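You operate a simulated robot arm through the tools that you are given. There is no shell and no other tool. Be economical: measure what you need, move in short steps, check, and stop when the job is done.

Carry out the task below with a simulated robot arm. There is one attempt and no reset: what you move stays moved.

TASK
Push the cupboard door shut. Open the cupboard drawer, press the button of the yellow torch to switch it off, then shut the drawer. Take the stub antenna with a yellow band and leave it on the open shelf of the white cabinet. Open the drawer with the red handle, press the torch button to switch it on and shut the drawer again. Put the 15 A white fuse from the top of the white cabinet on the desk top. Put the belt pouch on the top of the white cabinet away on the open shelf of the white cabinet. Switch the socket box switch on. Close the middle black drawer. Press the table screen button to switch it on. Shut the top grey drawer. Take the scrap tin and leave it on the saucer. Put one of the red caps from the clear end of the repair bench on top of the pot plant. Fetch the green nut driver and stand it on the middle shelf of the cupboard. Close the clips drawer. The order is free. Set down upright: white fuse, belt pouch, green nut driver.

It is judged by the outcome, as a careful person would: the job done as asked, and still so three seconds after it is handed in. It fails if anything else is knocked over, pushed out of place, dropped, spilled or broken. Lids that push on must go on centred and level and be pressed home; caps that screw on are set level and turned clockwise until they are tight.

THE ROBOT
A 7-joint arm with a two-finger parallel gripper on a trunk, on a base that drives. Base frame: it is fixed to the floor where the robot stands at the start and does not move with it; the origin is under the middle of the robot, x ahead of it, y to its left, z up. Lengths are in mm, angles in degrees, forces in N, time in s.
With the tool pointing down near the work surface it reaches from about 340 to 760 mm from the robot's upright axis, wherever it stands. Its first joint turns from -115.0 to 115.0 degrees. Places, roughly: belt pouch (8x7x15 cm) [900, -2000, 800]; button of the yellow torch [2100, 100, 400]; clips drawer [-2000, -300, 1100]; cupboard door [1500, -200, 1000]; cupboard drawer [2300, 100, 400]; desk top [-400, -2600, 700]; drawer with the red handle [900, -1800, 700]; green nut driver (3x3x12 cm) [-1900, -300, 800]; middle black drawer [-300, -2400, 300]; middle shelf of the cupboard [2400, 100, 900]; open shelf of the white cabinet [1100, -1700, 400]; pot plant (9x9x15 cm) [-1800, -400, 800]; red cap (3x3x2 cm) [-1800, -100, 800]; saucer (12x12x2 cm) [-1000, -2100, 700]; scrap tin [-2000, -750, 750]; socket box switch [800, -1800, 400]; stub antenna with a yellow band (2x2x11 cm) [1100, -1500, 900]; table screen button [-1300, -2100, 900]; top grey drawer [-1200, -1700, 600]; torch button [1000, -1700, 700]; white fuse [1000, -1750, 750]. Payload 3.91 kg.
The TCP is the grasp point between the finger pads, 30 mm short of the fingertips. In the tool frame z runs along the fingers and y along their closing line. Largest opening 110 mm; finger width 20, thickness 10; the body of the gripper, 48 by 112 mm, starts 55 mm behind the TCP.
Orientation is told as [roll, pitch, yaw] about the base's x, y, z axes, in that order, counted from this pose: with the fingers straight down and closing along the base's y, the tool's x points along the base's -x, its y along +y and its z along -z.

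THE INTERFACE
- The arm moves only by the tool nudge_tool. Its argument "motion" is a list of rows, each a list of 6 numbers: the shift along the tool's x, y, z in mm, then the turn, a rotation vector about the tool's x, y, z in degrees. In form: [[tx, ty, tz, ax, ay, az], ...]. A call has 1 to 10 rows; each row is the pose to reach, as a shift and turn from the pose commanded when the call began, along the tool's axes at that moment. "gripper" is the opening, from 0 (shut) to 1 (fully open), set as the call begins (left out, the last holds). A row lasts 0.2 s, in which the tool goes at most 50 mm and 8.6 degrees; a call with a longer step from one row to the next is refused whole, and so is a gripper value outside its range. A pose out of reach is approached as far as the arm can. The call stops where the force on the tool passes 40 N (or 10 N more than at its start, if that is more) or the arm is blocked; 0.2 s more then pass. Each finger travels about 108 mm/s and halts on what it meets, pressing with about 25 N; the grip force reading is that of the motor and also rises with nothing between the fingers. The clock runs only during rows and for 0.2 s after the last one: add rows that repeat a pose to give the fingers time. The reply holds the time, the measured pose of the TCP, the force on the tool along the base axes, the opening and the grip force, in the units named above and with some noise, with the torque about the TCP (base axes, N m) and any sound that the robot's microphone picked up.
- Cameras (640 x 400 px; columns grow to the right, rows downward): "scene" is now at [25.6, 130, 1478.9]; the picture's right is [-0.16, -0.99, 0.00], its down [-0.35, 0.06, -0.94] and it looks along [0.92, -0.15, -0.35] (base axes); focal length 251 px, centre (320, 200). "wrist" rides on the gripper at [72, 17, -103] in the tool frame; the picture's right is [-0.23, 0.97, 0.00], its down [-0.76, -0.18, -0.62] and it looks along [-0.61, -0.14, 0.78] (tool axes); focal length 222 px, centre (320, 200). There is no depth. A picture from a camera that has moved, and an enlarged one, comes with that camera's place and axes in the base frame and with its lens. The place of the scene camera against the robot may be out by one fixed shift of up to 25 mm in any direction.
- capture(camera): a new picture of that camera. No time passes.
- slide_trunk(by): slides the trunk up (or, below 0, down) by that many mm; the arm and the scene camera ride with it, the base frame stays. It gives what a move gives, with no picture.
- drive_base(legs): drives the robot by 1 to 6 legs, each [ahead, turn to the left] in mm and degrees, along the robot's own axes; the way and the turn of a leg run together, so that a leg with both is an arc; at most 1500 mm and 180 degrees a leg. The arm and the cameras ride along, it lands a little off, and it stops where it bumps. It gives what a move gives.
- pan_tilt(pan, tilt): turns the head with the scene camera to pan (to the left, within 155 degrees either way) and tilt (down, from -29 to 69), counted from straight ahead of the robot. It gives what a move gives.
- enlarge(camera, box): a new picture of the part [left, top, right, bottom] of that camera's present view, enlarged. No time passes.
- sign_off(): hands the job in; it is judged then, once.

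Work in short steps. Places have to be worked out from the pictures, the camera data and where the tool is seen: move nearer, look again, correct. Check each grasp and each placing, and mend what went wrong. You have 567 turns and 360 pictures in all, those below and enlarged ones among them. Open the gripper and draw the arm clear of the work before you hand the job in, unless the task says otherwise; then end with one line.

The tools are called after "Request:" as a command line: name --pt "numbers of a row" for each row, then --argument value for the rest, lists and objects as JSON in quotes. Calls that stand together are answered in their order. nudge_tool: Moves the arm, as the interface text tells. Its arguments: {"type":"object","properties":{"motion":{"type":"array","items":{"type":"array","items":{"type":"number"}}},"gripper":{"type":"number"}},"required":["motion"]} The other tools are called the same way: slide_trunk (by) slides the trunk up or down; drive_base (legs) drives the base; pan_tilt (pan, tilt) turns the head that bears the scene camera; capture (camera) takes a picture; enlarge (camera, box) takes an enlarged picture of a part of a camera's view; sign_off () hands the job in.

At the start:

```text
time: 0.0
ee_pos: [465.8, 67.7, 1261.7]
tool_rot: [0.1, 0.0, 0.0]
ft_force: [-0.2, 0.5, -0.1]
torque: [0.01, 0.02, 0.0]
gripper_width: 109.7
finger_force: 0.0
trunk travel left (down, up): [-533.0, 457.0]
robot x, y, heading: [-0.3, 2.8, 0.0]
head pan, tilt: [-9.2, 20.6]
```

scene: 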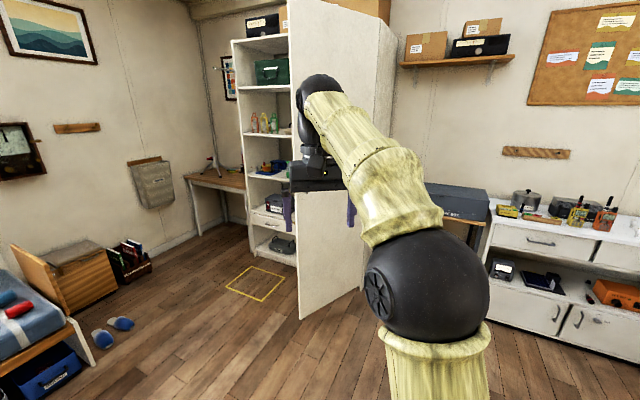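
wrist: 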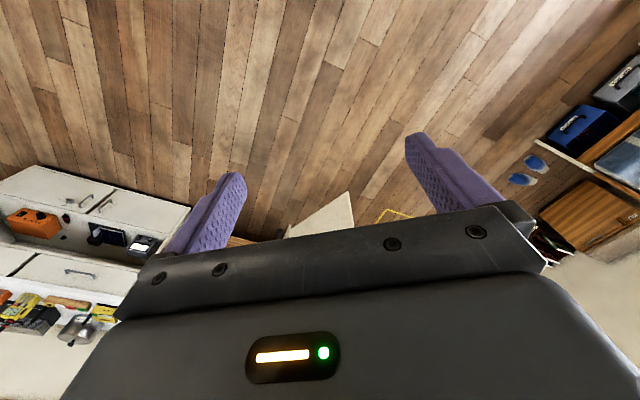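

I start with a survey: turn the head to look around the room from the starting place.

Request:
pan_tilt --pan -60 --tilt 20

Request:
capture --camera "scene"

Request:
pan_tilt --pan -120 --tilt 20

Request:
capture --camera "scene"

Request:
pan_tilt --pan 155 --tilt 20

Request:
capture --camera "scene"

```text
time: 1.2
ee_pos: [466.2, 68.4, 1262.3]
tool_rot: [0.0, 0.0, -0.1]
ft_force: [-1.1, 0.2, -0.2]
torque: [-0.02, -0.02, -0.02]
gripper_width: 110.2
finger_force: 0.1
trunk travel left (down, up): [-533.0, 457.0]
robot x, y, heading: [-0.7, 1.0, -0.1]
head pan, tilt: [-60.0, 20.0]
```

```text
357 pictures are left
camera scene: at [-19.6, 64.2, 1479.9], right [-0.87, -0.5, 0.0], down [-0.17, 0.3, -0.94], along [0.47, -0.81, -0.34], focal length 251 px, centre (320, 200)
```

scene: 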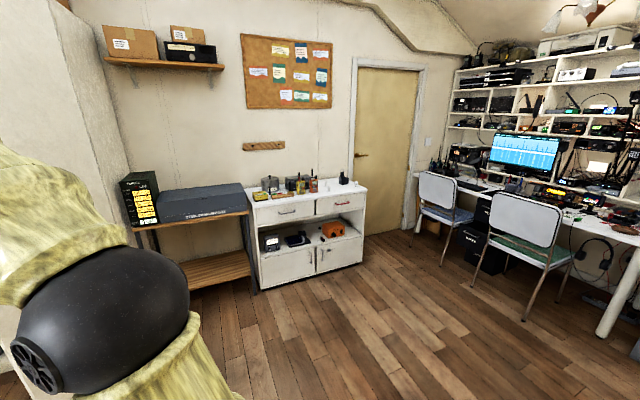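

```text
time: 2.5
ee_pos: [465.8, 68.0, 1263.5]
tool_rot: [0.0, 0.0, 0.0]
ft_force: [0.3, 0.8, 0.4]
torque: [0.02, 0.0, -0.01]
gripper_width: 110.1
finger_force: 0.1
trunk travel left (down, up): [-533.0, 457.0]
robot x, y, heading: [-0.6, -1.6, 0.1]
head pan, tilt: [-120.0, 20.0]
```

```text
356 pictures are left
camera scene: at [-112.8, 64.1, 1479.9], right [-0.87, 0.5, 0.0], down [0.17, 0.3, -0.94], along [-0.47, -0.81, -0.34], focal length 251 px, centre (320, 200)
```

scene: 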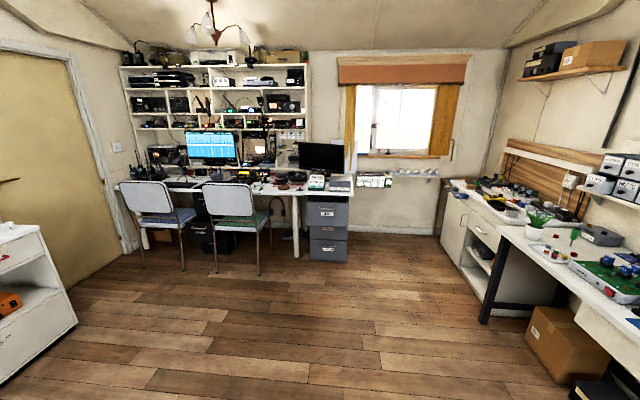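

```text
time: 6.3
ee_pos: [466.8, 67.2, 1262.2]
tool_rot: [0.1, 0.0, 0.0]
ft_force: [-0.4, 0.3, 0.6]
torque: [0.0, 0.01, -0.01]
gripper_width: 110.0
finger_force: 0.1
trunk travel left (down, up): [-533.0, 457.0]
robot x, y, heading: [1.9, -1.9, 0.0]
head pan, tilt: [154.7, 20.0]
```

```text
355 pictures are left
camera scene: at [-150.5, 184.6, 1479.9], right [0.43, 0.9, 0.0], down [0.31, -0.15, -0.94], along [-0.85, 0.4, -0.34], focal length 251 px, centre (320, 200)
```

scene: 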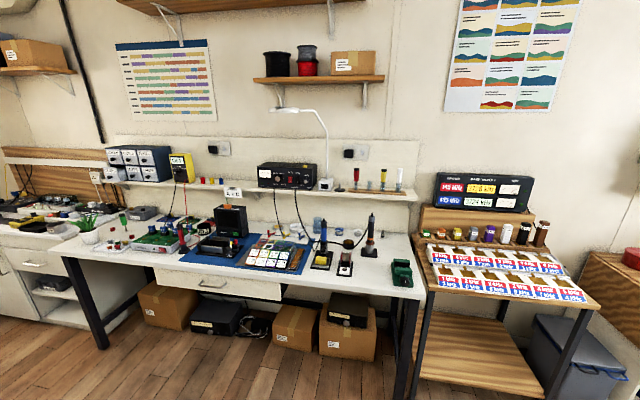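

Next I look closely at the cupboard ahead.

Request:
pan_tilt --pan 0 --tilt 20

Request:
enlarge --camera "scene" --box '[220, 20, 400, 340]'

```text
time: 8.7
ee_pos: [466.3, 67.7, 1262.5]
tool_rot: [0.0, -0.1, -0.1]
ft_force: [0.1, 0.0, -1.3]
torque: [-0.02, 0.02, -0.02]
gripper_width: 109.9
finger_force: 0.0
trunk travel left (down, up): [-533.0, 457.0]
robot x, y, heading: [3.4, 1.8, 0.0]
head pan, tilt: [0.0, 20.0]
```

```text
1.25 times, centred on (310, 180) of scene
camera zoom: at [26.8, 144.8, 1479.9], right [0.0, -1.0, 0.0], down [-0.34, 0.0, -0.94], along [0.94, 0.0, -0.34], focal length 313 px, centre (332, 225)
```

zoom: 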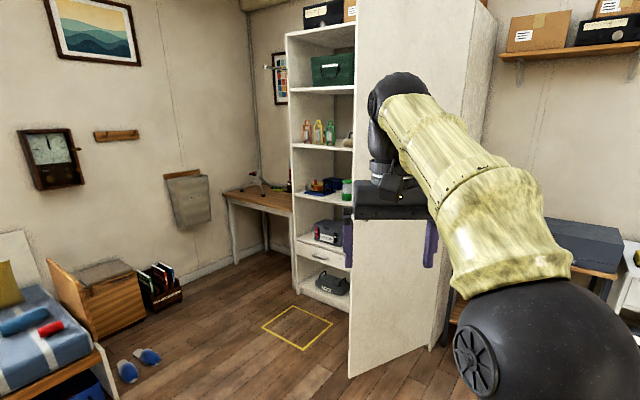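

The door hides the right part of the cupboard. I drive ahead-left to look straight into it.

Request:
drive_base --legs '[[0, 27], [900, 0], [0, -35]]'

Request:
pan_tilt --pan 0 --tilt 30

Request:
capture --camera "scene"

```text
time: 18.5
ee_pos: [1280.1, 421.8, 1262.5]
tool_rot: [0.0, 0.0, -7.6]
ft_force: [0.2, 0.3, 0.5]
torque: [-0.01, 0.02, 0.01]
gripper_width: 110.1
finger_force: 0.0
trunk travel left (down, up): [-533.0, 457.0]
robot x, y, heading: [807.5, 418.0, -7.5]
head pan, tilt: [0.0, 20.0]
```

```text
time: 19.2
ee_pos: [1279.5, 422.3, 1262.0]
tool_rot: [0.0, 0.0, -7.6]
ft_force: [-1.1, -0.1, 0.5]
torque: [0.0, -0.01, 0.01]
gripper_width: 109.9
finger_force: 0.2
trunk travel left (down, up): [-533.0, 457.0]
robot x, y, heading: [808.0, 418.8, -7.9]
head pan, tilt: [0.0, 30.0]
```

```text
353 pictures are left
camera scene: at [852.6, 555.9, 1463.9], right [-0.13, -0.99, 0.0], down [-0.5, 0.07, -0.87], along [0.86, -0.12, -0.5], focal length 251 px, centre (320, 200)
```

scene: 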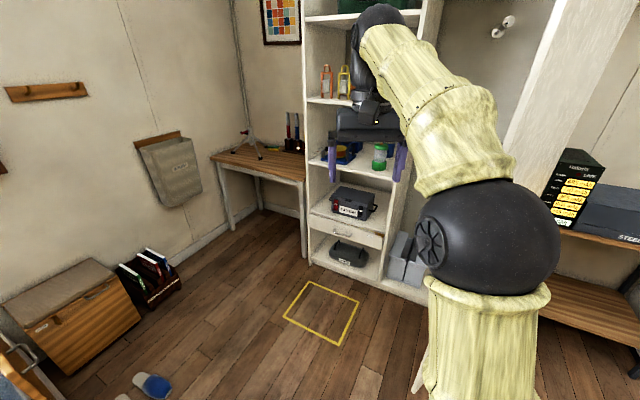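

The cupboard is turned about 29° in this frame and the arm blocks the view. I turn the robot right and pan the head left to see past the arm.

Request:
drive_base --legs '[[400, 0], [0, -60]]'

Request:
pan_tilt --pan 42 --tilt 35

Request:
capture --camera "scene"

```text
time: 25.8
ee_pos: [1440.8, -41.7, 1262.4]
tool_rot: [0.0, 0.0, -67.7]
ft_force: [-0.2, 0.5, 0.6]
torque: [-0.03, 0.0, -0.05]
gripper_width: 110.2
finger_force: 0.0
trunk travel left (down, up): [-533.0, 457.0]
robot x, y, heading: [1201.6, 361.9, -67.8]
head pan, tilt: [0.0, 30.0]
```

```text
time: 26.9
ee_pos: [1440.6, -42.9, 1262.9]
tool_rot: [0.0, 0.1, -67.6]
ft_force: [-0.1, 0.2, 0.1]
torque: [0.01, -0.03, -0.03]
gripper_width: 110.1
finger_force: 0.0
trunk travel left (down, up): [-533.0, 457.0]
robot x, y, heading: [1200.2, 363.0, -68.1]
head pan, tilt: [42.0, 35.0]
```

```text
352 pictures are left
camera scene: at [1392.3, 430.5, 1456.0], right [-0.43, -0.9, 0.0], down [-0.52, 0.25, -0.82], along [0.74, -0.36, -0.57], focal length 251 px, centre (320, 200)
```

scene: 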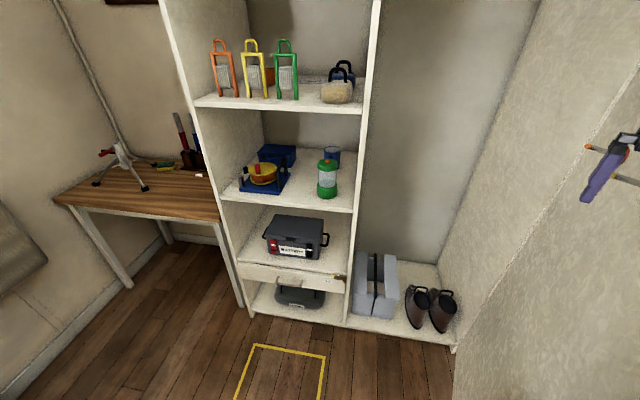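

Room is turned -30°. The left column holds the shelves and the drawer. I zoom on the drawer and shelf.

Request:
enlarge --camera "scene" --box '[220, 130, 380, 330]'

Request:
enlarge --camera "scene" --box '[235, 250, 365, 330]'

```text
2.00 times, centred on (300, 230) of scene
camera zoom: at [1392.3, 430.5, 1456.0], right [-0.43, -0.9, 0.0], down [-0.52, 0.25, -0.82], along [0.74, -0.36, -0.57], focal length 501 px, centre (360, 140)
```

zoom: 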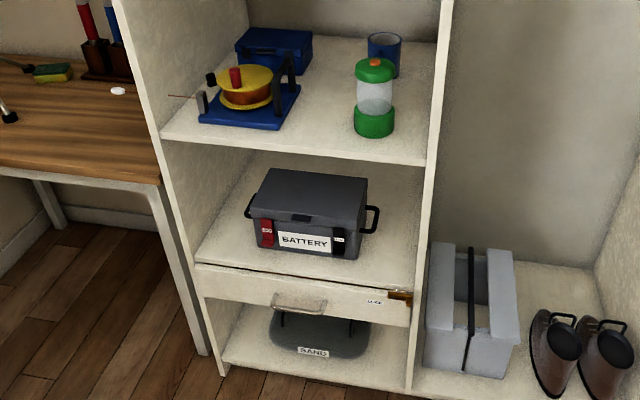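

```text
4.92 times, centred on (300, 290) of scene
camera zoom: at [1392.3, 430.5, 1456.0], right [-0.43, -0.9, 0.0], down [-0.52, 0.25, -0.82], along [0.74, -0.36, -0.57], focal length 1234 px, centre (418, -243)
```

zoom: 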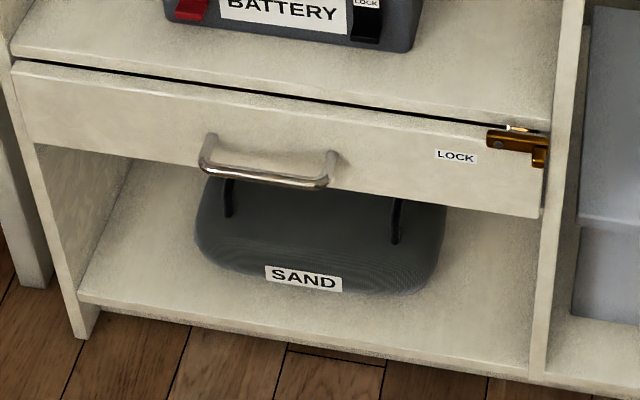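

The drawer bears a brass catch labelled LOCK at its right end. I drive to stand squarely before the left column and look closer.

Request:
drive_base --legs '[[0, 98], [387, 0], [0, -60]]'

Request:
slide_trunk --by -533

Request:
pan_tilt --pan 0 --tilt 40

Request:
capture --camera "scene"

```text
time: 39.5
ee_pos: [1974.3, 384.4, 1262.4]
tool_rot: [0.0, 0.0, -30.1]
ft_force: [0.8, 0.7, 0.2]
torque: [0.0, -0.01, 0.04]
gripper_width: 109.9
finger_force: 0.0
trunk travel left (down, up): [-533.0, 457.0]
robot x, y, heading: [1536.4, 560.6, -30.4]
head pan, tilt: [42.0, 35.0]
```

```text
refused: -533 is not a number from -400 to 400
```

```text
time: 40.6
ee_pos: [1974.8, 385.0, 1261.9]
tool_rot: [0.0, -0.1, -30.2]
ft_force: [-1.0, 0.0, -0.7]
torque: [0.0, -0.01, 0.02]
gripper_width: 109.7
finger_force: 0.0
trunk travel left (down, up): [-533.0, 457.0]
robot x, y, heading: [1534.3, 561.0, -30.2]
head pan, tilt: [0.0, 40.0]
```

```text
349 pictures are left
camera scene: at [1629.2, 672.3, 1448.5], right [-0.5, -0.86, 0.0], down [-0.56, 0.32, -0.77], along [0.66, -0.39, -0.64], focal length 251 px, centre (320, 200)
```

scene: 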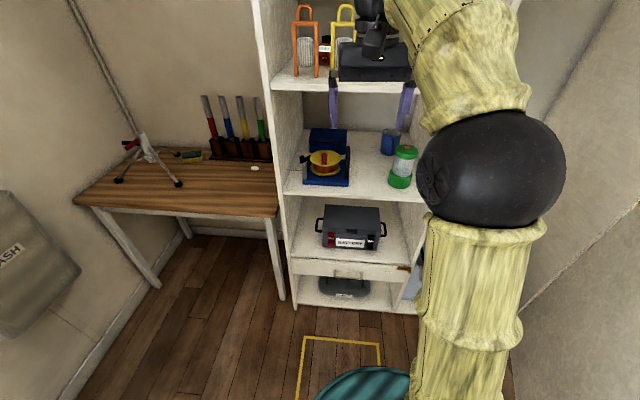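

I lower the trunk and look with both cameras at the drawer and its lock.

Request:
slide_trunk --by -400

Request:
pan_tilt --pan 0 --tilt 30

Request:
capture --camera "scene"

Request:
capture --camera "wrist"

```text
time: 44.5
ee_pos: [1972.9, 384.2, 862.6]
tool_rot: [0.1, 0.0, -30.0]
ft_force: [0.6, 0.0, 0.6]
torque: [-0.01, 0.0, 0.03]
gripper_width: 110.0
finger_force: 0.0
trunk travel left (down, up): [-133.0, 857.0]
robot x, y, heading: [1536.7, 557.4, -30.3]
head pan, tilt: [0.0, 40.0]
```

```text
time: 45.2
ee_pos: [1973.3, 384.6, 862.2]
tool_rot: [0.0, 0.0, -30.0]
ft_force: [0.0, 0.1, -0.3]
torque: [0.0, 0.01, 0.0]
gripper_width: 110.1
finger_force: 0.0
trunk travel left (down, up): [-133.0, 857.0]
robot x, y, heading: [1537.1, 561.3, -30.0]
head pan, tilt: [0.0, 30.0]
```

```text
348 pictures are left
camera scene: at [1633.8, 669.6, 1063.8], right [-0.5, -0.86, 0.0], down [-0.43, 0.25, -0.87], along [0.75, -0.44, -0.5], focal length 251 px, centre (320, 200)
```

scene: 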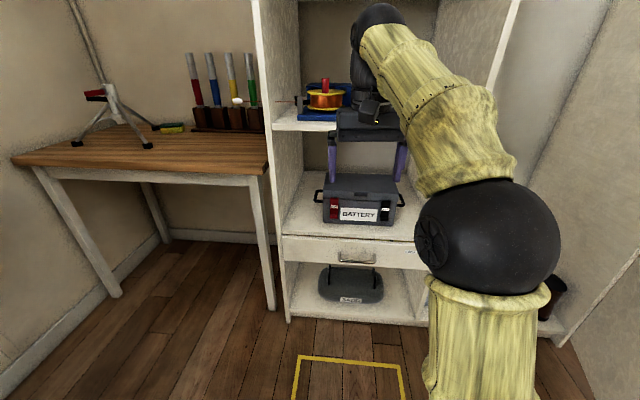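

```text
347 pictures are left
camera wrist: at [1919.4, 436.4, 964.7], right [0.69, 0.73, 0.0], down [0.57, -0.54, 0.62], along [0.45, -0.43, -0.78], focal length 222 px, centre (320, 200)
```

wrist: 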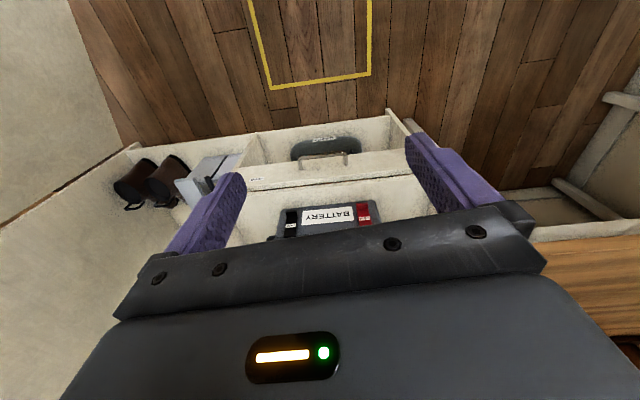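

I shift the tool right so the wrist camera faces the lock, then zoom on it.

Request:
nudge_tool --pt "0 -45 0 0 0 0" --pt "0 -90 0 0 0 0" --pt "0 -135 0 0 0 0" --pt "0 -180 0 0 0 0" --pt "0 -220 0 0 0 0" --pt "0 -220 0 0 0 0"

Request:
enlarge --camera "wrist" --box '[220, 90, 420, 230]'

```text
time: 46.6
ee_pos: [1861.8, 194.6, 862.0]
tool_rot: [-0.1, -0.1, -30.1]
ft_force: [-0.6, 0.9, -0.8]
torque: [-0.01, 0.01, 0.0]
gripper_width: 109.9
finger_force: 0.1
trunk travel left (down, up): [-133.0, 857.0]
robot x, y, heading: [1537.5, 562.3, -30.5]
head pan, tilt: [0.0, 30.0]
```

```text
2.86 times, centred on (320, 160) of wrist
camera zoom: at [1807.7, 246.0, 964.4], right [0.69, 0.73, 0.0], down [0.57, -0.53, 0.62], along [0.45, -0.43, -0.78], focal length 635 px, centre (320, 314)
```

zoom: 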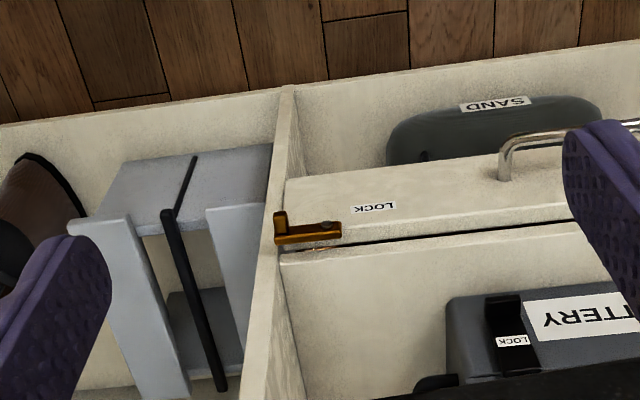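

Request:
enlarge --camera "wrist" --box '[295, 150, 345, 182]'

Request:
capture --camera "scene"

```text
12.50 times, centred on (320, 166) of wrist
camera zoom: at [1807.7, 246.0, 964.4], right [0.69, 0.73, 0.0], down [0.57, -0.53, 0.62], along [0.45, -0.43, -0.78], focal length 2776 px, centre (320, 625)
```

zoom: 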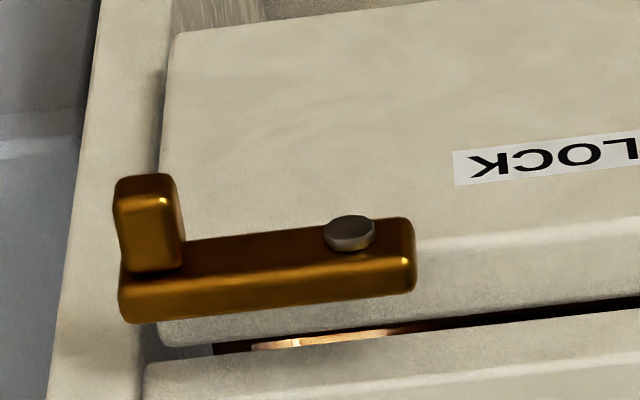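

```text
344 pictures are left
camera scene: at [1633.8, 669.5, 1063.8], right [-0.5, -0.86, 0.0], down [-0.43, 0.25, -0.87], along [0.75, -0.44, -0.5], focal length 251 px, centre (320, 200)
```

scene: 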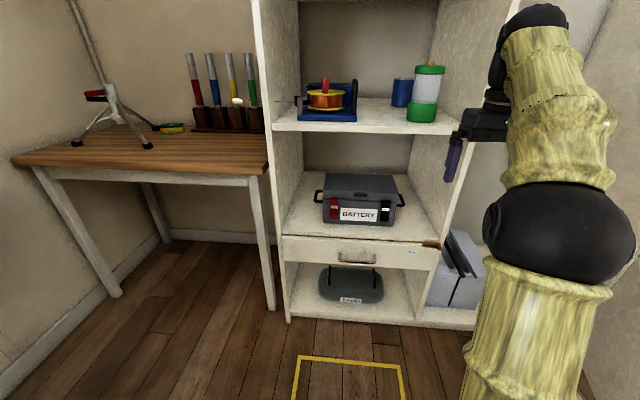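

Request:
enlarge --camera "scene" --box '[280, 220, 450, 320]'

```text
3.76 times, centred on (365, 270) of scene
camera zoom: at [1633.8, 669.5, 1063.8], right [-0.5, -0.86, 0.0], down [-0.43, 0.25, -0.87], along [0.75, -0.44, -0.5], focal length 944 px, centre (151, -64)
```

zoom: 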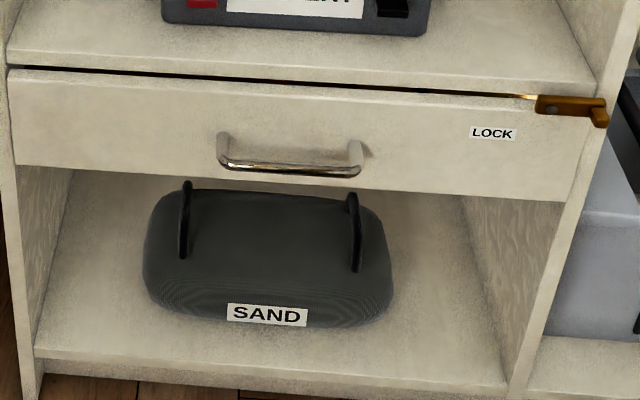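

Triangulating from two wrist views, the drawer front is at about u≈1722 (distance along the room axis), with the swing lever's knob at about z 480. I tilt the tool 45° forward with the fingers shut, and look again.

Request:
nudge_tool --pt "20 -10 0 0 -8 0" --pt "40 -20 0 0 -16 0" --pt "50 -30 0 0 -24 0" --pt "50 -40 20 0 -32 0" --pt "50 -40 50 0 -40 0" --pt "50 -40 80 0 -45 0" --pt "50 -40 80 0 -45 0" --gripper 0

Request:
capture --camera "wrist"

```text
time: 48.2
ee_pos: [1799.0, 185.0, 782.7]
tool_rot: [-0.1, -45.1, -30.1]
ft_force: [0.6, -0.3, -0.3]
torque: [-0.02, -0.01, 0.03]
gripper_width: 0.1
finger_force: 25.0
trunk travel left (down, up): [-133.0, 857.0]
robot x, y, heading: [1534.1, 563.7, -30.1]
head pan, tilt: [0.0, 30.0]
```

```text
342 pictures are left
camera wrist: at [1700.3, 262.0, 803.1], right [0.63, 0.76, 0.16], down [-0.01, -0.2, 0.98], along [0.78, -0.62, -0.12], focal length 222 px, centre (320, 200)
```

wrist: 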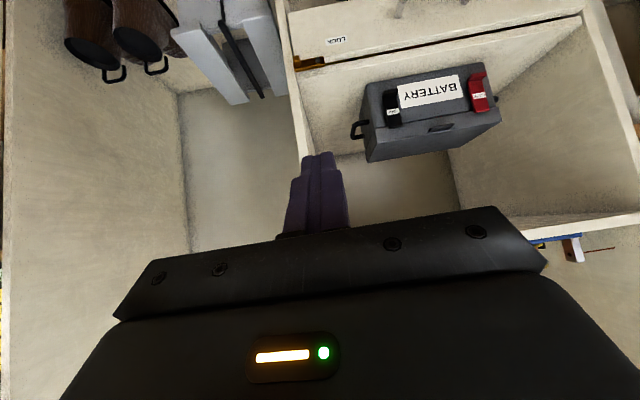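

Request:
enlarge --camera "wrist" --box '[280, 30, 360, 80]'

```text
8.00 times, centred on (320, 55) of wrist
camera zoom: at [1700.3, 262.0, 803.1], right [0.63, 0.76, 0.16], down [-0.01, -0.2, 0.98], along [0.78, -0.62, -0.12], focal length 1777 px, centre (320, 1360)
```

zoom: 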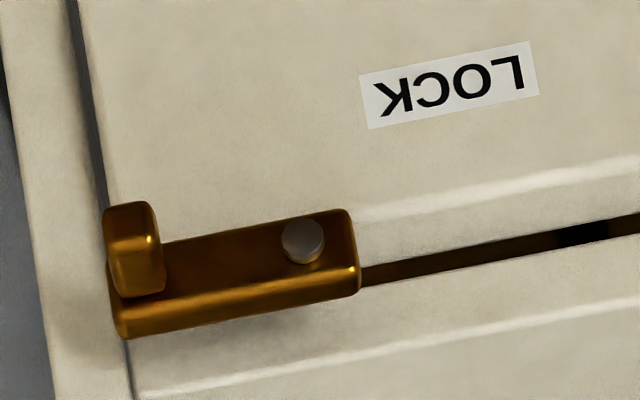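

Knob is at about u 1695, v 1025, z 505 with its pivot 35 mm to the left. I bring the closed fingertips just above the knob.

Request:
nudge_tool --pt "1 -5 45 0 0 0" --pt "2 -10 90 0 0 0" --pt "4 -20 135 0 0 0" --pt "5 -30 180 0 0 0" --pt "6 -35 225 0 0 0" --pt "7 -35 260 0 0 0" --pt "8 -35 290 0 0 0" --pt "9 -35 300 0 0 0" --pt "9 -35 300 0 0 0"

Request:
capture --camera "wrist"

Request:
enlarge --camera "scene" --box '[380, 200, 480, 270]'

```text
time: 50.2
ee_pos: [1960.1, 51.3, 563.5]
tool_rot: [0.1, -45.0, -30.1]
ft_force: [-0.7, 0.2, -0.1]
torque: [0.0, 0.02, 0.02]
gripper_width: 0.1
finger_force: 24.8
trunk travel left (down, up): [-133.0, 857.0]
robot x, y, heading: [1538.9, 563.6, -30.2]
head pan, tilt: [0.0, 30.0]
```

```text
340 pictures are left
camera wrist: at [1860.8, 128.8, 584.6], right [0.63, 0.76, 0.16], down [0.0, -0.2, 0.98], along [0.78, -0.62, -0.12], focal length 222 px, centre (320, 200)
```

wrist: 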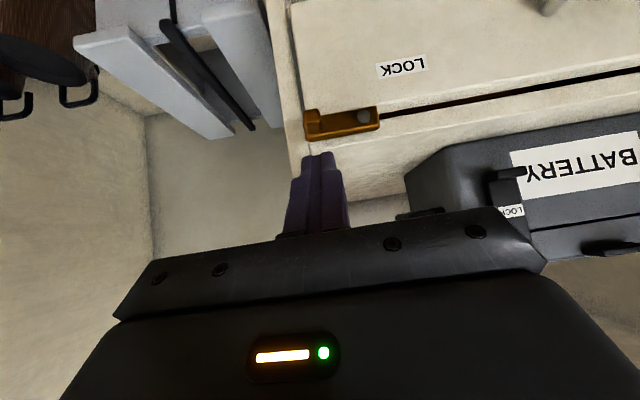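

```text
5.71 times, centred on (430, 235) of scene
camera zoom: at [1633.8, 669.5, 1063.8], right [-0.5, -0.86, 0.0], down [-0.43, 0.25, -0.87], along [0.75, -0.44, -0.5], focal length 1433 px, centre (-309, 0)
```

zoom: 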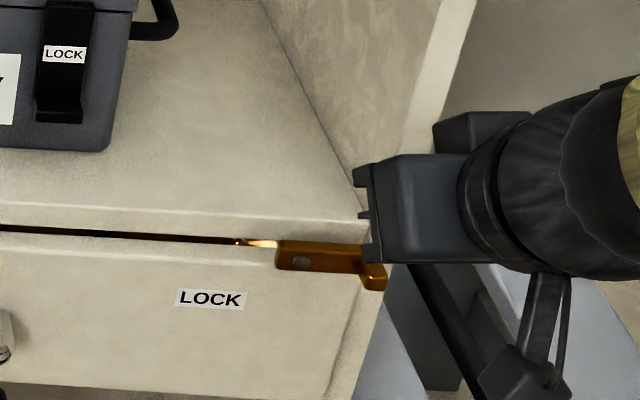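

Tips are just above the knob. I press down along the lever's arc.

Request:
nudge_tool --pt "0 0 12 0 0 0" --pt "14 0 20 0 0 0" --pt "21 0 27 0 0 0" --pt "28 2 34 0 0 0" --pt "35 6 41 0 0 0" --pt "40 12 46 0 0 0" --pt "44 20 50 0 0 0"

Request:
capture --camera "wrist"

```text
time: 51.8
ee_pos: [1977.9, 65.8, 507.9]
tool_rot: [-0.2, -45.8, -29.6]
ft_force: [-9.7, 12.2, 17.7]
torque: [0.18, -0.21, 0.16]
gripper_width: 0.0
finger_force: 25.4
trunk travel left (down, up): [-133.0, 857.0]
robot x, y, heading: [1538.2, 561.4, -30.1]
head pan, tilt: [0.0, 30.0]
stopped in row 7: the force on the tool passed its limit at 43 N (the readings are from after the stop); the commanded pose is now the measured one
```

```text
338 pictures are left
camera wrist: at [1876.7, 142.7, 526.4], right [0.62, 0.77, 0.16], down [-0.01, -0.19, 0.98], along [0.78, -0.61, -0.11], focal length 222 px, centre (320, 200)
```

wrist: 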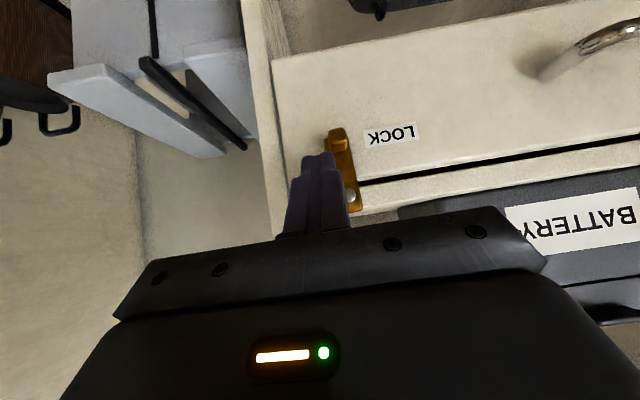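

The lever has swung down. I back off and check.

Request:
nudge_tool --pt "-10 -25 -20 0 0 0" --pt "-20 -25 -60 0 0 0" --pt "-20 -25 -100 0 0 0"

Request:
enlarge --camera "wrist" --box '[250, 60, 490, 210]'

```text
time: 52.6
ee_pos: [1915.2, 71.4, 587.8]
tool_rot: [-0.2, -45.6, -29.7]
ft_force: [-0.4, -0.3, 0.1]
torque: [-0.01, 0.0, -0.02]
gripper_width: 0.0
finger_force: 25.1
trunk travel left (down, up): [-133.0, 857.0]
robot x, y, heading: [1536.0, 563.2, -30.0]
head pan, tilt: [0.0, 30.0]
```

```text
2.67 times, centred on (370, 135) of wrist
camera zoom: at [1815.3, 149.3, 608.1], right [0.62, 0.76, 0.16], down [-0.01, -0.2, 0.98], along [0.78, -0.61, -0.12], focal length 592 px, centre (187, 373)
```

zoom: 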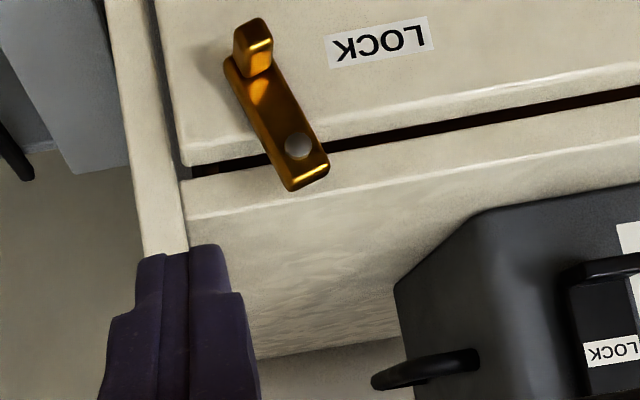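

The lever no longer blocks. Now I back off, move left before the handle and level the tool.

Request:
nudge_tool --pt "30 45 -30 0 0 0" --pt "60 90 -60 0 0 0" --pt "85 135 -90 0 0 0" --pt "95 180 -106 0 0 0" --pt "95 225 -106 0 0 0" --pt "95 264 -106 0 0 0"

Request:
nudge_tool --pt "0 0 0 0 -8 0" --pt "0 0 0 0 -16 0" --pt "0 0 0 0 -24 0" --pt "0 0 0 0 -32 0" --pt "0 0 0 0 -40 0" --pt "0 0 0 0 -44.4 0" --pt "0 0 0 0 -44.4 0" --gripper 0.6

Request:
nudge_tool --pt "0 0 0 0 0 8.5" --pt "0 0 0 0 0 17" --pt "0 0 0 0 0 25.5" --pt "0 0 0 0 0 34" --pt "0 0 0 0 0 42.5" --pt "0 0 0 0 0 51" --pt "0 0 0 0 0 59.5" --pt "0 0 0 0 0 68" --pt "0 0 0 0 0 76.5" --pt "0 0 0 0 0 85"

Request:
capture --camera "scene"

Request:
capture --camera "wrist"

```text
refused: row 1 steps farther than a row can; nothing moved
```

```text
time: 54.2
ee_pos: [1915.1, 71.0, 589.2]
tool_rot: [-105.9, -89.8, 76.1]
ft_force: [-0.1, -0.6, -0.5]
torque: [0.0, 0.02, -0.02]
gripper_width: 66.0
finger_force: 0.0
trunk travel left (down, up): [-133.0, 857.0]
robot x, y, heading: [1540.9, 561.1, -30.2]
head pan, tilt: [0.0, 30.0]
```

```text
time: 56.4
ee_pos: [1913.2, 73.1, 589.4]
tool_rot: [90.0, -4.9, -119.8]
ft_force: [0.5, 0.3, -0.7]
torque: [-0.05, 0.02, -0.03]
gripper_width: 66.1
finger_force: 0.0
trunk travel left (down, up): [-133.0, 857.0]
robot x, y, heading: [1538.1, 558.8, -30.3]
head pan, tilt: [0.0, 30.0]
```

```text
336 pictures are left
camera scene: at [1633.7, 669.6, 1063.8], right [-0.5, -0.86, 0.0], down [-0.43, 0.25, -0.87], along [0.75, -0.44, -0.5], focal length 251 px, centre (320, 200)
```

scene: 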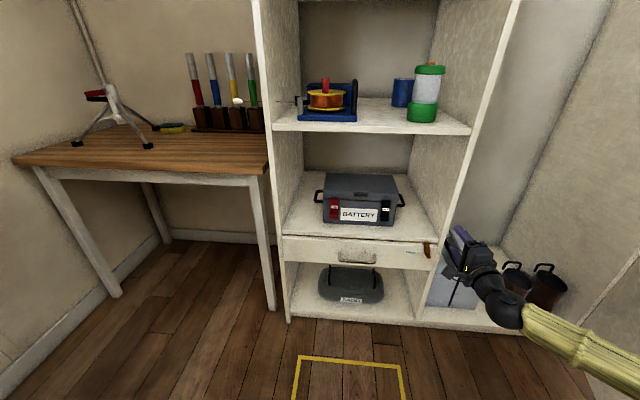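

```text
335 pictures are left
camera wrist: at [1860.7, 187.4, 598.4], right [-0.07, -0.12, 0.99], down [-0.93, -0.36, -0.11], along [0.37, -0.92, -0.09], focal length 222 px, centre (320, 200)
```

wrist: 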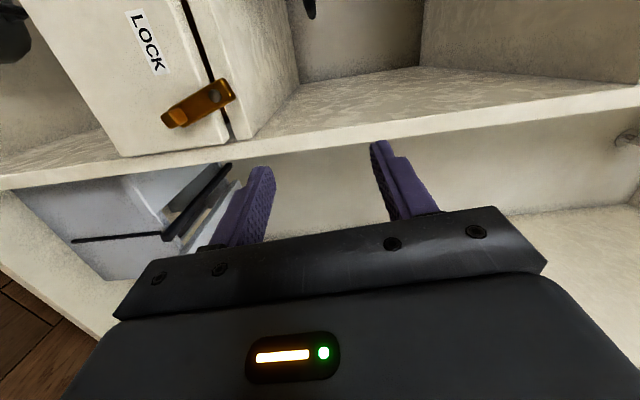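

Tool is level with fingers closing vertically. I move left and down in front of the handle, keeping clear of the cupboard face.

Request:
nudge_tool --pt "20 0 -40 0 0 5" --pt "60 0 -45 0 0 5" --pt "105 -10 -45 0 0 5" --pt "150 -30 -45 0 0 5" --pt "190 -55 -45 0 0 5" --pt "230 -75 -45 0 0 5" --pt "260 -95 -40 0 0 5" --pt "274 -103 -35 0 0 5" --pt "274 -103 -35 0 0 5"

Request:
capture --camera "wrist"

Request:
capture --camera "scene"

```text
time: 58.4
ee_pos: [2014.8, 318.2, 460.8]
tool_rot: [89.9, -0.1, -120.0]
ft_force: [0.3, -0.4, 0.6]
torque: [0.01, 0.01, 0.0]
gripper_width: 66.0
finger_force: 0.1
out of reach, approached as far as the arm can: row 4, 5, 6, 7
trunk travel left (down, up): [-133.0, 857.0]
robot x, y, heading: [1539.8, 560.8, -30.2]
head pan, tilt: [0.0, 30.0]
```

```text
334 pictures are left
camera wrist: at [1961.3, 433.0, 477.0], right [-0.11, -0.2, 0.97], down [-0.92, -0.35, -0.18], along [0.37, -0.92, -0.14], focal length 222 px, centre (320, 200)
```

wrist: 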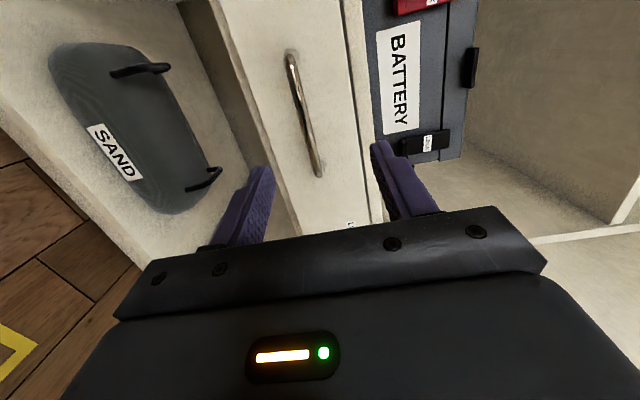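

```text
333 pictures are left
camera scene: at [1633.7, 669.6, 1063.8], right [-0.5, -0.86, 0.0], down [-0.43, 0.25, -0.87], along [0.75, -0.44, -0.5], focal length 251 px, centre (320, 200)
```

scene: 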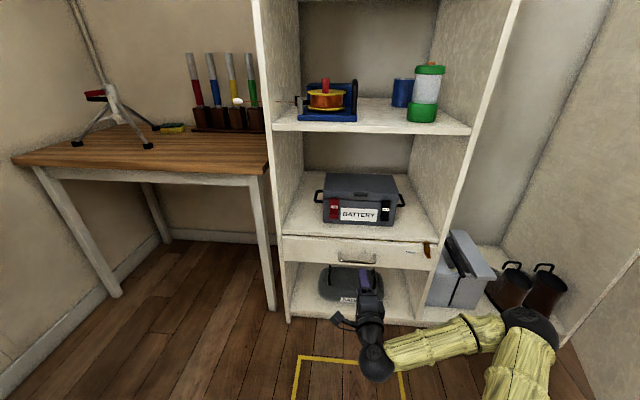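

Bar of the handle is at v≈1285, z≈449. I lower 11 mm, advance 90 mm and close.

Request:
nudge_tool --pt "0 -11 20 0 0 0" --pt "0 -11 45 0 0 0" --pt "0 -11 70 0 0 0" --pt "0 -11 90 0 0 0" --pt "0 -11 90 0 0 0"

Request:
capture --camera "wrist"

```text
time: 59.6
ee_pos: [2093.3, 272.8, 450.4]
tool_rot: [89.8, -0.1, -119.9]
ft_force: [-0.7, 0.0, 0.8]
torque: [0.01, -0.01, -0.01]
gripper_width: 66.1
finger_force: 0.1
trunk travel left (down, up): [-133.0, 857.0]
robot x, y, heading: [1537.5, 561.8, -30.5]
head pan, tilt: [0.0, 30.0]
```

```text
332 pictures are left
camera wrist: at [2039.2, 387.7, 465.7], right [-0.11, -0.2, 0.97], down [-0.92, -0.35, -0.18], along [0.38, -0.92, -0.14], focal length 222 px, centre (320, 200)
```

wrist: 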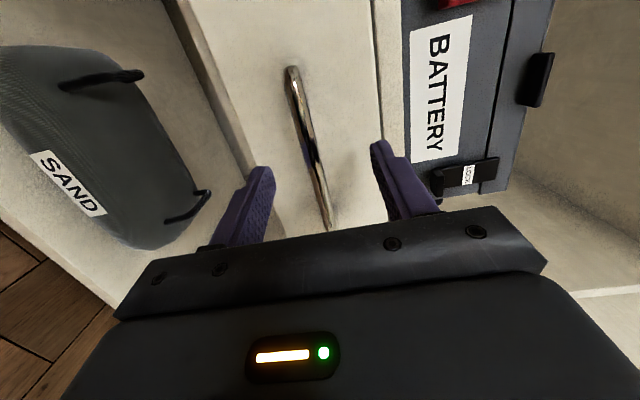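

Bar is at u≈1698; I advance 9 mm more and close on it.

Request:
nudge_tool --pt "0 -2 9 0 0 0" --pt "0 -2 9 0 0 0"

Request:
nudge_tool --pt "0 0 0 0 0 0" --pt "0 0 0 0 0 0" --pt "0 0 0 0 0 0" --pt "0 0 0 0 0 0" --gripper 0

```text
time: 60.2
ee_pos: [2100.4, 269.0, 448.3]
tool_rot: [89.9, -0.1, -119.9]
ft_force: [0.1, 0.0, -0.7]
torque: [0.0, -0.01, 0.0]
gripper_width: 66.0
finger_force: 0.1
trunk travel left (down, up): [-133.0, 857.0]
robot x, y, heading: [1539.3, 566.0, -30.4]
head pan, tilt: [0.0, 30.0]
```

```text
time: 61.2
ee_pos: [2099.8, 268.2, 446.9]
tool_rot: [89.8, -0.2, -119.9]
ft_force: [-2.4, 1.9, -13.8]
torque: [0.29, 0.15, 0.0]
gripper_width: 11.9
finger_force: 45.5
trunk travel left (down, up): [-133.0, 857.0]
robot x, y, heading: [1535.9, 560.3, -30.2]
head pan, tilt: [0.0, 30.0]
```

Gripped (12 mm). I pull the drawer out.

Request:
nudge_tool --pt "0 -1 -20 0 0 0" --pt "0 -2 -50 0 0 0" --pt "0 -2 -80 0 0 0" --pt "0 -2 -110 0 0 0" --pt "0 -2 -140 0 0 0" --pt "0 -2 -170 0 0 0"

Request:
capture --camera "scene"

```text
time: 61.5
ee_pos: [2098.2, 271.4, 446.2]
tool_rot: [89.8, -0.1, -120.0]
ft_force: [16.4, -5.1, -9.6]
torque: [0.25, 0.09, 0.15]
gripper_width: 12.0
finger_force: 45.1
trunk travel left (down, up): [-133.0, 857.0]
robot x, y, heading: [1536.8, 564.6, -30.2]
head pan, tilt: [0.0, 30.0]
stopped in row 1: the force on the tool passed its limit at 63 N (the readings are from after the stop); the commanded pose is now the measured one
```

```text
331 pictures are left
camera scene: at [1635.0, 669.1, 1063.8], right [-0.5, -0.86, 0.0], down [-0.43, 0.25, -0.87], along [0.75, -0.43, -0.5], focal length 251 px, centre (320, 200)
```

scene: 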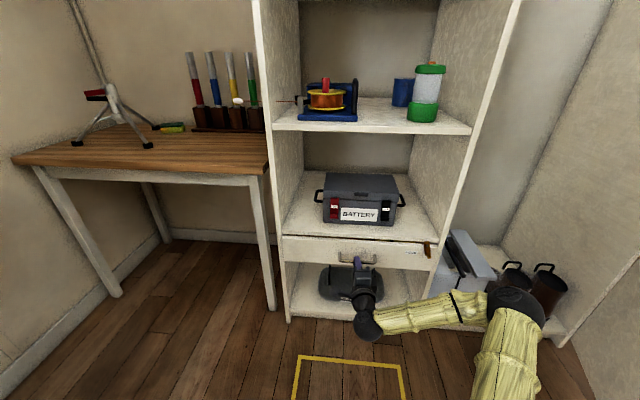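

The pull stopped on force; I try more slowly to tell whether it is stiff or still locked.

Request:
nudge_tool --pt "0 0 -2 0 0 0" --pt "0 0 -4 0 0 0" --pt "0 0 -6 0 0 0" --pt "0 0 -8 0 0 0" --pt "0 0 -10 0 0 0" --pt "0 0 -12 0 0 0"

Request:
enlarge --camera "scene" --box '[330, 220, 450, 290]'

```text
time: 61.9
ee_pos: [2098.2, 270.8, 446.0]
tool_rot: [89.7, -0.1, -120.1]
ft_force: [17.2, -6.9, -7.8]
torque: [0.22, 0.1, 0.49]
gripper_width: 11.6
finger_force: 45.1
trunk travel left (down, up): [-133.0, 857.0]
robot x, y, heading: [1539.1, 561.4, -30.3]
head pan, tilt: [0.0, 30.0]
stopped in row 1: the force on the tool passed its limit at 44 N (the readings are from after the stop); the commanded pose is now the measured one
```

```text
5.33 times, centred on (390, 255) of scene
camera zoom: at [1634.9, 669.1, 1063.8], right [-0.5, -0.86, 0.0], down [-0.43, 0.25, -0.87], along [0.75, -0.43, -0.5], focal length 1337 px, centre (-53, -93)
```

zoom: 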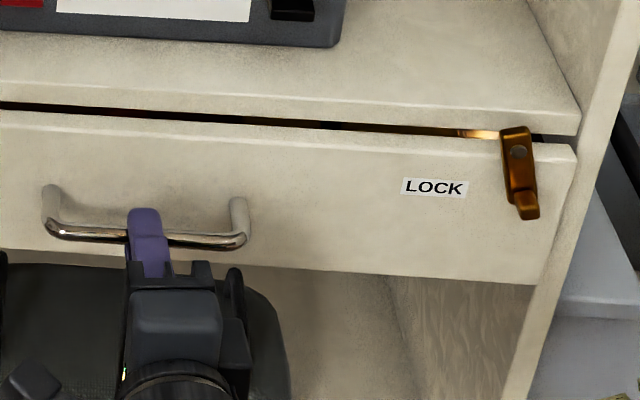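

Still locked: the lever stopped about 14° short of vertical. I release the handle and go to push the knob farther from its right side.

Request:
nudge_tool --pt "0 0 0 0 0 0" --pt "0 0 0 0 0 0" --pt "0 0 -30 0 0 0" --pt "0 0 -70 0 0 0" --gripper 0.6

Request:
nudge_tool --pt "-45 10 -10 0 0 0" --pt "-90 20 -10 0 0 0" --pt "-135 32 -10 0 0 0" --pt "-180 32 -10 0 0 0" --pt "-225 32 -10 0 0 0" --pt "-266 32 0 0 0 0" --pt "-266 32 0 0 0 0" --gripper 0

Request:
capture --camera "wrist"

```text
time: 62.9
ee_pos: [2035.3, 305.4, 449.1]
tool_rot: [90.0, -0.1, -120.0]
ft_force: [0.9, 0.4, -0.7]
torque: [-0.04, 0.02, -0.02]
gripper_width: 65.9
finger_force: 0.0
trunk travel left (down, up): [-133.0, 857.0]
robot x, y, heading: [1539.5, 563.6, -30.1]
head pan, tilt: [0.0, 30.0]
```

```text
time: 64.5
ee_pos: [1903.3, 74.9, 480.3]
tool_rot: [90.0, 0.0, -120.2]
ft_force: [0.8, -0.7, 0.8]
torque: [0.0, 0.01, 0.01]
gripper_width: 0.0
finger_force: 25.1
trunk travel left (down, up): [-133.0, 857.0]
robot x, y, heading: [1537.0, 559.6, -30.3]
head pan, tilt: [0.0, 30.0]
```

```text
329 pictures are left
camera wrist: at [1849.9, 189.0, 496.5], right [-0.11, -0.2, 0.97], down [-0.92, -0.35, -0.18], along [0.37, -0.92, -0.14], focal length 222 px, centre (320, 200)
```

wrist: 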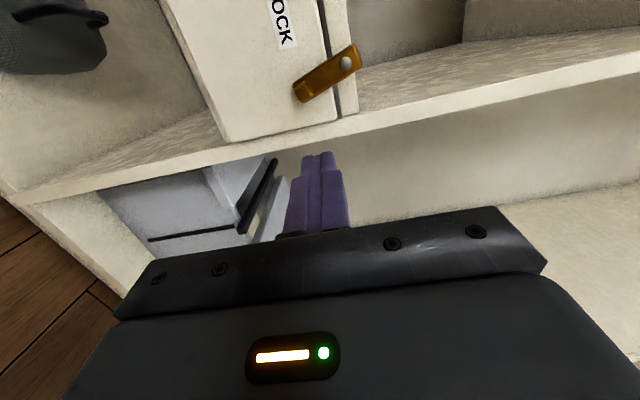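

Request:
nudge_tool --pt "0 -4 35 0 0 0" --pt "0 -6 65 0 0 0" --pt "12 -6 65 0 0 0" --pt "20 -6 65 0 0 0" --pt "27 -6 65 0 0 0" --pt "33 -6 65 0 0 0" --pt "39 -6 65 0 0 0" --pt "45 -6 65 0 0 0" --pt "50 -6 65 0 0 0"

Request:
capture --camera "wrist"

```text
time: 66.1
ee_pos: [1973.0, 67.7, 474.1]
tool_rot: [90.2, -0.3, -121.5]
ft_force: [-1.2, -5.7, -1.4]
torque: [0.02, 0.07, -0.18]
gripper_width: 0.2
finger_force: 25.7
trunk travel left (down, up): [-133.0, 857.0]
robot x, y, heading: [1536.0, 558.7, -30.6]
head pan, tilt: [0.0, 30.0]
stopped in row 8: the force on the tool passed its limit at 45 N (the readings are from after the stop); the commanded pose is now the measured one
```

```text
328 pictures are left
camera wrist: at [1922.8, 183.7, 489.6], right [-0.12, -0.19, 0.97], down [-0.93, -0.32, -0.18], along [0.35, -0.93, -0.14], focal length 222 px, centre (320, 200)
```

wrist: 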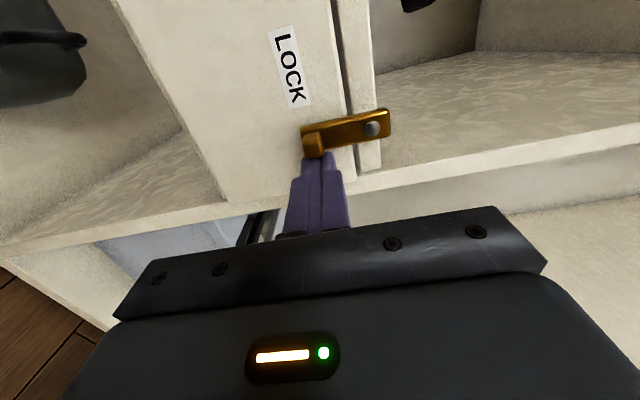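

Lever is now about vertical. I retreat and check the bolt in the gap.

Request:
nudge_tool --pt "-8 0 0 0 0 0" --pt "-8 0 -40 0 0 0" --pt "-8 0 -80 0 0 0"

Request:
enlarge --camera "scene" --box '[390, 230, 450, 265]'

```text
time: 66.9
ee_pos: [1902.5, 104.9, 475.2]
tool_rot: [90.3, -0.3, -121.2]
ft_force: [-0.3, 0.3, -0.6]
torque: [0.01, 0.0, -0.01]
gripper_width: 0.0
finger_force: 24.7
trunk travel left (down, up): [-133.0, 857.0]
robot x, y, heading: [1534.7, 563.4, -30.0]
head pan, tilt: [0.0, 30.0]
```

```text
10.67 times, centred on (420, 248) of scene
camera zoom: at [1634.1, 669.3, 1063.8], right [-0.5, -0.86, 0.0], down [-0.43, 0.25, -0.87], along [0.75, -0.44, -0.5], focal length 2674 px, centre (-747, -307)
```

zoom: 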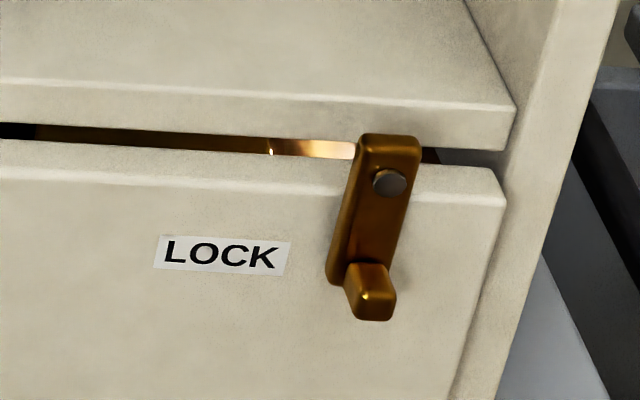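

The glow in the gap is the lit torch inside; the lever is over. I return to the handle.

Request:
nudge_tool --pt "45 -5 0 0 1.2 0" --pt "90 -10 0 0 1.2 0" --pt "135 -15 0 0 1.2 0" --pt "180 -20 0 0 1.2 0" --pt "220 -25 0 0 1.2 0" --pt "242 -27 0 0 1.2 0" --pt "242 -27 0 0 1.2 0" --gripper 0.5

Request:
capture --camera "wrist"

```text
time: 68.5
ee_pos: [2025.7, 309.5, 447.2]
tool_rot: [90.2, -0.2, -120.2]
ft_force: [0.2, -0.1, 0.0]
torque: [0.0, 0.04, -0.01]
gripper_width: 55.0
finger_force: 0.0
trunk travel left (down, up): [-133.0, 857.0]
robot x, y, heading: [1534.3, 559.6, -30.6]
head pan, tilt: [0.0, 30.0]
```

```text
326 pictures are left
camera wrist: at [1973.7, 424.7, 462.0], right [-0.12, -0.19, 0.97], down [-0.92, -0.35, -0.18], along [0.37, -0.92, -0.14], focal length 222 px, centre (320, 200)
```

wrist: 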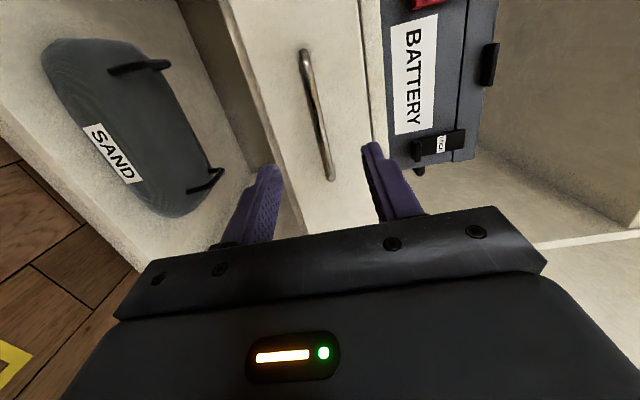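

Request:
nudge_tool --pt "0 -3 30 0 0 0" --pt "0 -4 60 0 0 0" --pt "0 -4 84 0 0 0" --pt "0 -4 84 0 0 0"

Request:
nudge_tool --pt "0 0 0 0 0 0" --pt "0 0 0 0 0 0" --pt "0 0 0 0 0 0" --pt "0 0 0 0 0 0" --gripper 0

Request:
nudge_tool --pt "0 0 -4 0 0 0" --pt "0 0 -8 0 0 0" --pt "0 0 -14 0 0 0" --pt "0 0 -24 0 0 0" --pt "0 0 -36 0 0 0" --pt "0 0 -50 0 0 0"

```text
time: 69.5
ee_pos: [2099.9, 267.6, 442.7]
tool_rot: [90.2, -0.2, -120.2]
ft_force: [0.3, 0.3, 0.3]
torque: [0.01, -0.03, -0.02]
gripper_width: 54.8
finger_force: 0.0
trunk travel left (down, up): [-133.0, 857.0]
robot x, y, heading: [1535.0, 557.0, -30.6]
head pan, tilt: [0.0, 30.0]
```

```text
time: 70.5
ee_pos: [2099.8, 268.2, 445.9]
tool_rot: [90.6, -0.2, -120.3]
ft_force: [6.5, -3.0, 21.9]
torque: [-0.07, -0.4, 0.03]
gripper_width: 11.9
finger_force: 45.1
trunk travel left (down, up): [-133.0, 857.0]
robot x, y, heading: [1537.5, 559.9, -30.1]
head pan, tilt: [0.0, 30.0]
```

```text
time: 70.9
ee_pos: [2099.7, 267.5, 445.0]
tool_rot: [90.7, -0.3, -120.2]
ft_force: [-0.2, -0.8, 3.5]
torque: [0.02, -0.08, 0.05]
gripper_width: 11.8
finger_force: 45.0
trunk travel left (down, up): [-133.0, 857.0]
robot x, y, heading: [1534.8, 560.5, -30.2]
head pan, tilt: [0.0, 30.0]
stopped in row 1: the force on the tool passed its limit at 48 N (the readings are from after the stop); the commanded pose is now the measured one
```

Grip preload helped trip the limit; readings are balanced now. I pull again gently.

Request:
nudge_tool --pt "0 0 -3 0 0 0" --pt "0 0 -6 0 0 0" --pt "0 0 -9 0 0 0" --pt "0 0 -14 0 0 0" --pt "0 0 -24 0 0 0" --pt "0 0 -36 0 0 0"

Request:
enlarge --camera "scene" --box '[280, 220, 450, 320]'

```text
time: 71.3
ee_pos: [2099.4, 267.4, 444.6]
tool_rot: [90.8, -0.2, -120.3]
ft_force: [12.2, -6.1, -5.7]
torque: [0.1, 0.07, 0.43]
gripper_width: 11.8
finger_force: 45.0
trunk travel left (down, up): [-133.0, 857.0]
robot x, y, heading: [1536.3, 559.5, -30.2]
head pan, tilt: [0.0, 30.0]
stopped in row 2: the force on the tool passed its limit at 43 N (the readings are from after the stop); the commanded pose is now the measured one
```

```text
3.76 times, centred on (365, 270) of scene
camera zoom: at [1634.8, 669.0, 1063.5], right [-0.5, -0.86, 0.0], down [-0.43, 0.25, -0.87], along [0.75, -0.44, -0.5], focal length 944 px, centre (151, -64)
```

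zoom: 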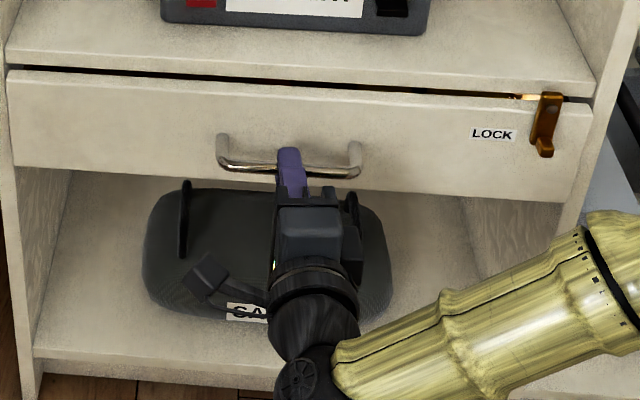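

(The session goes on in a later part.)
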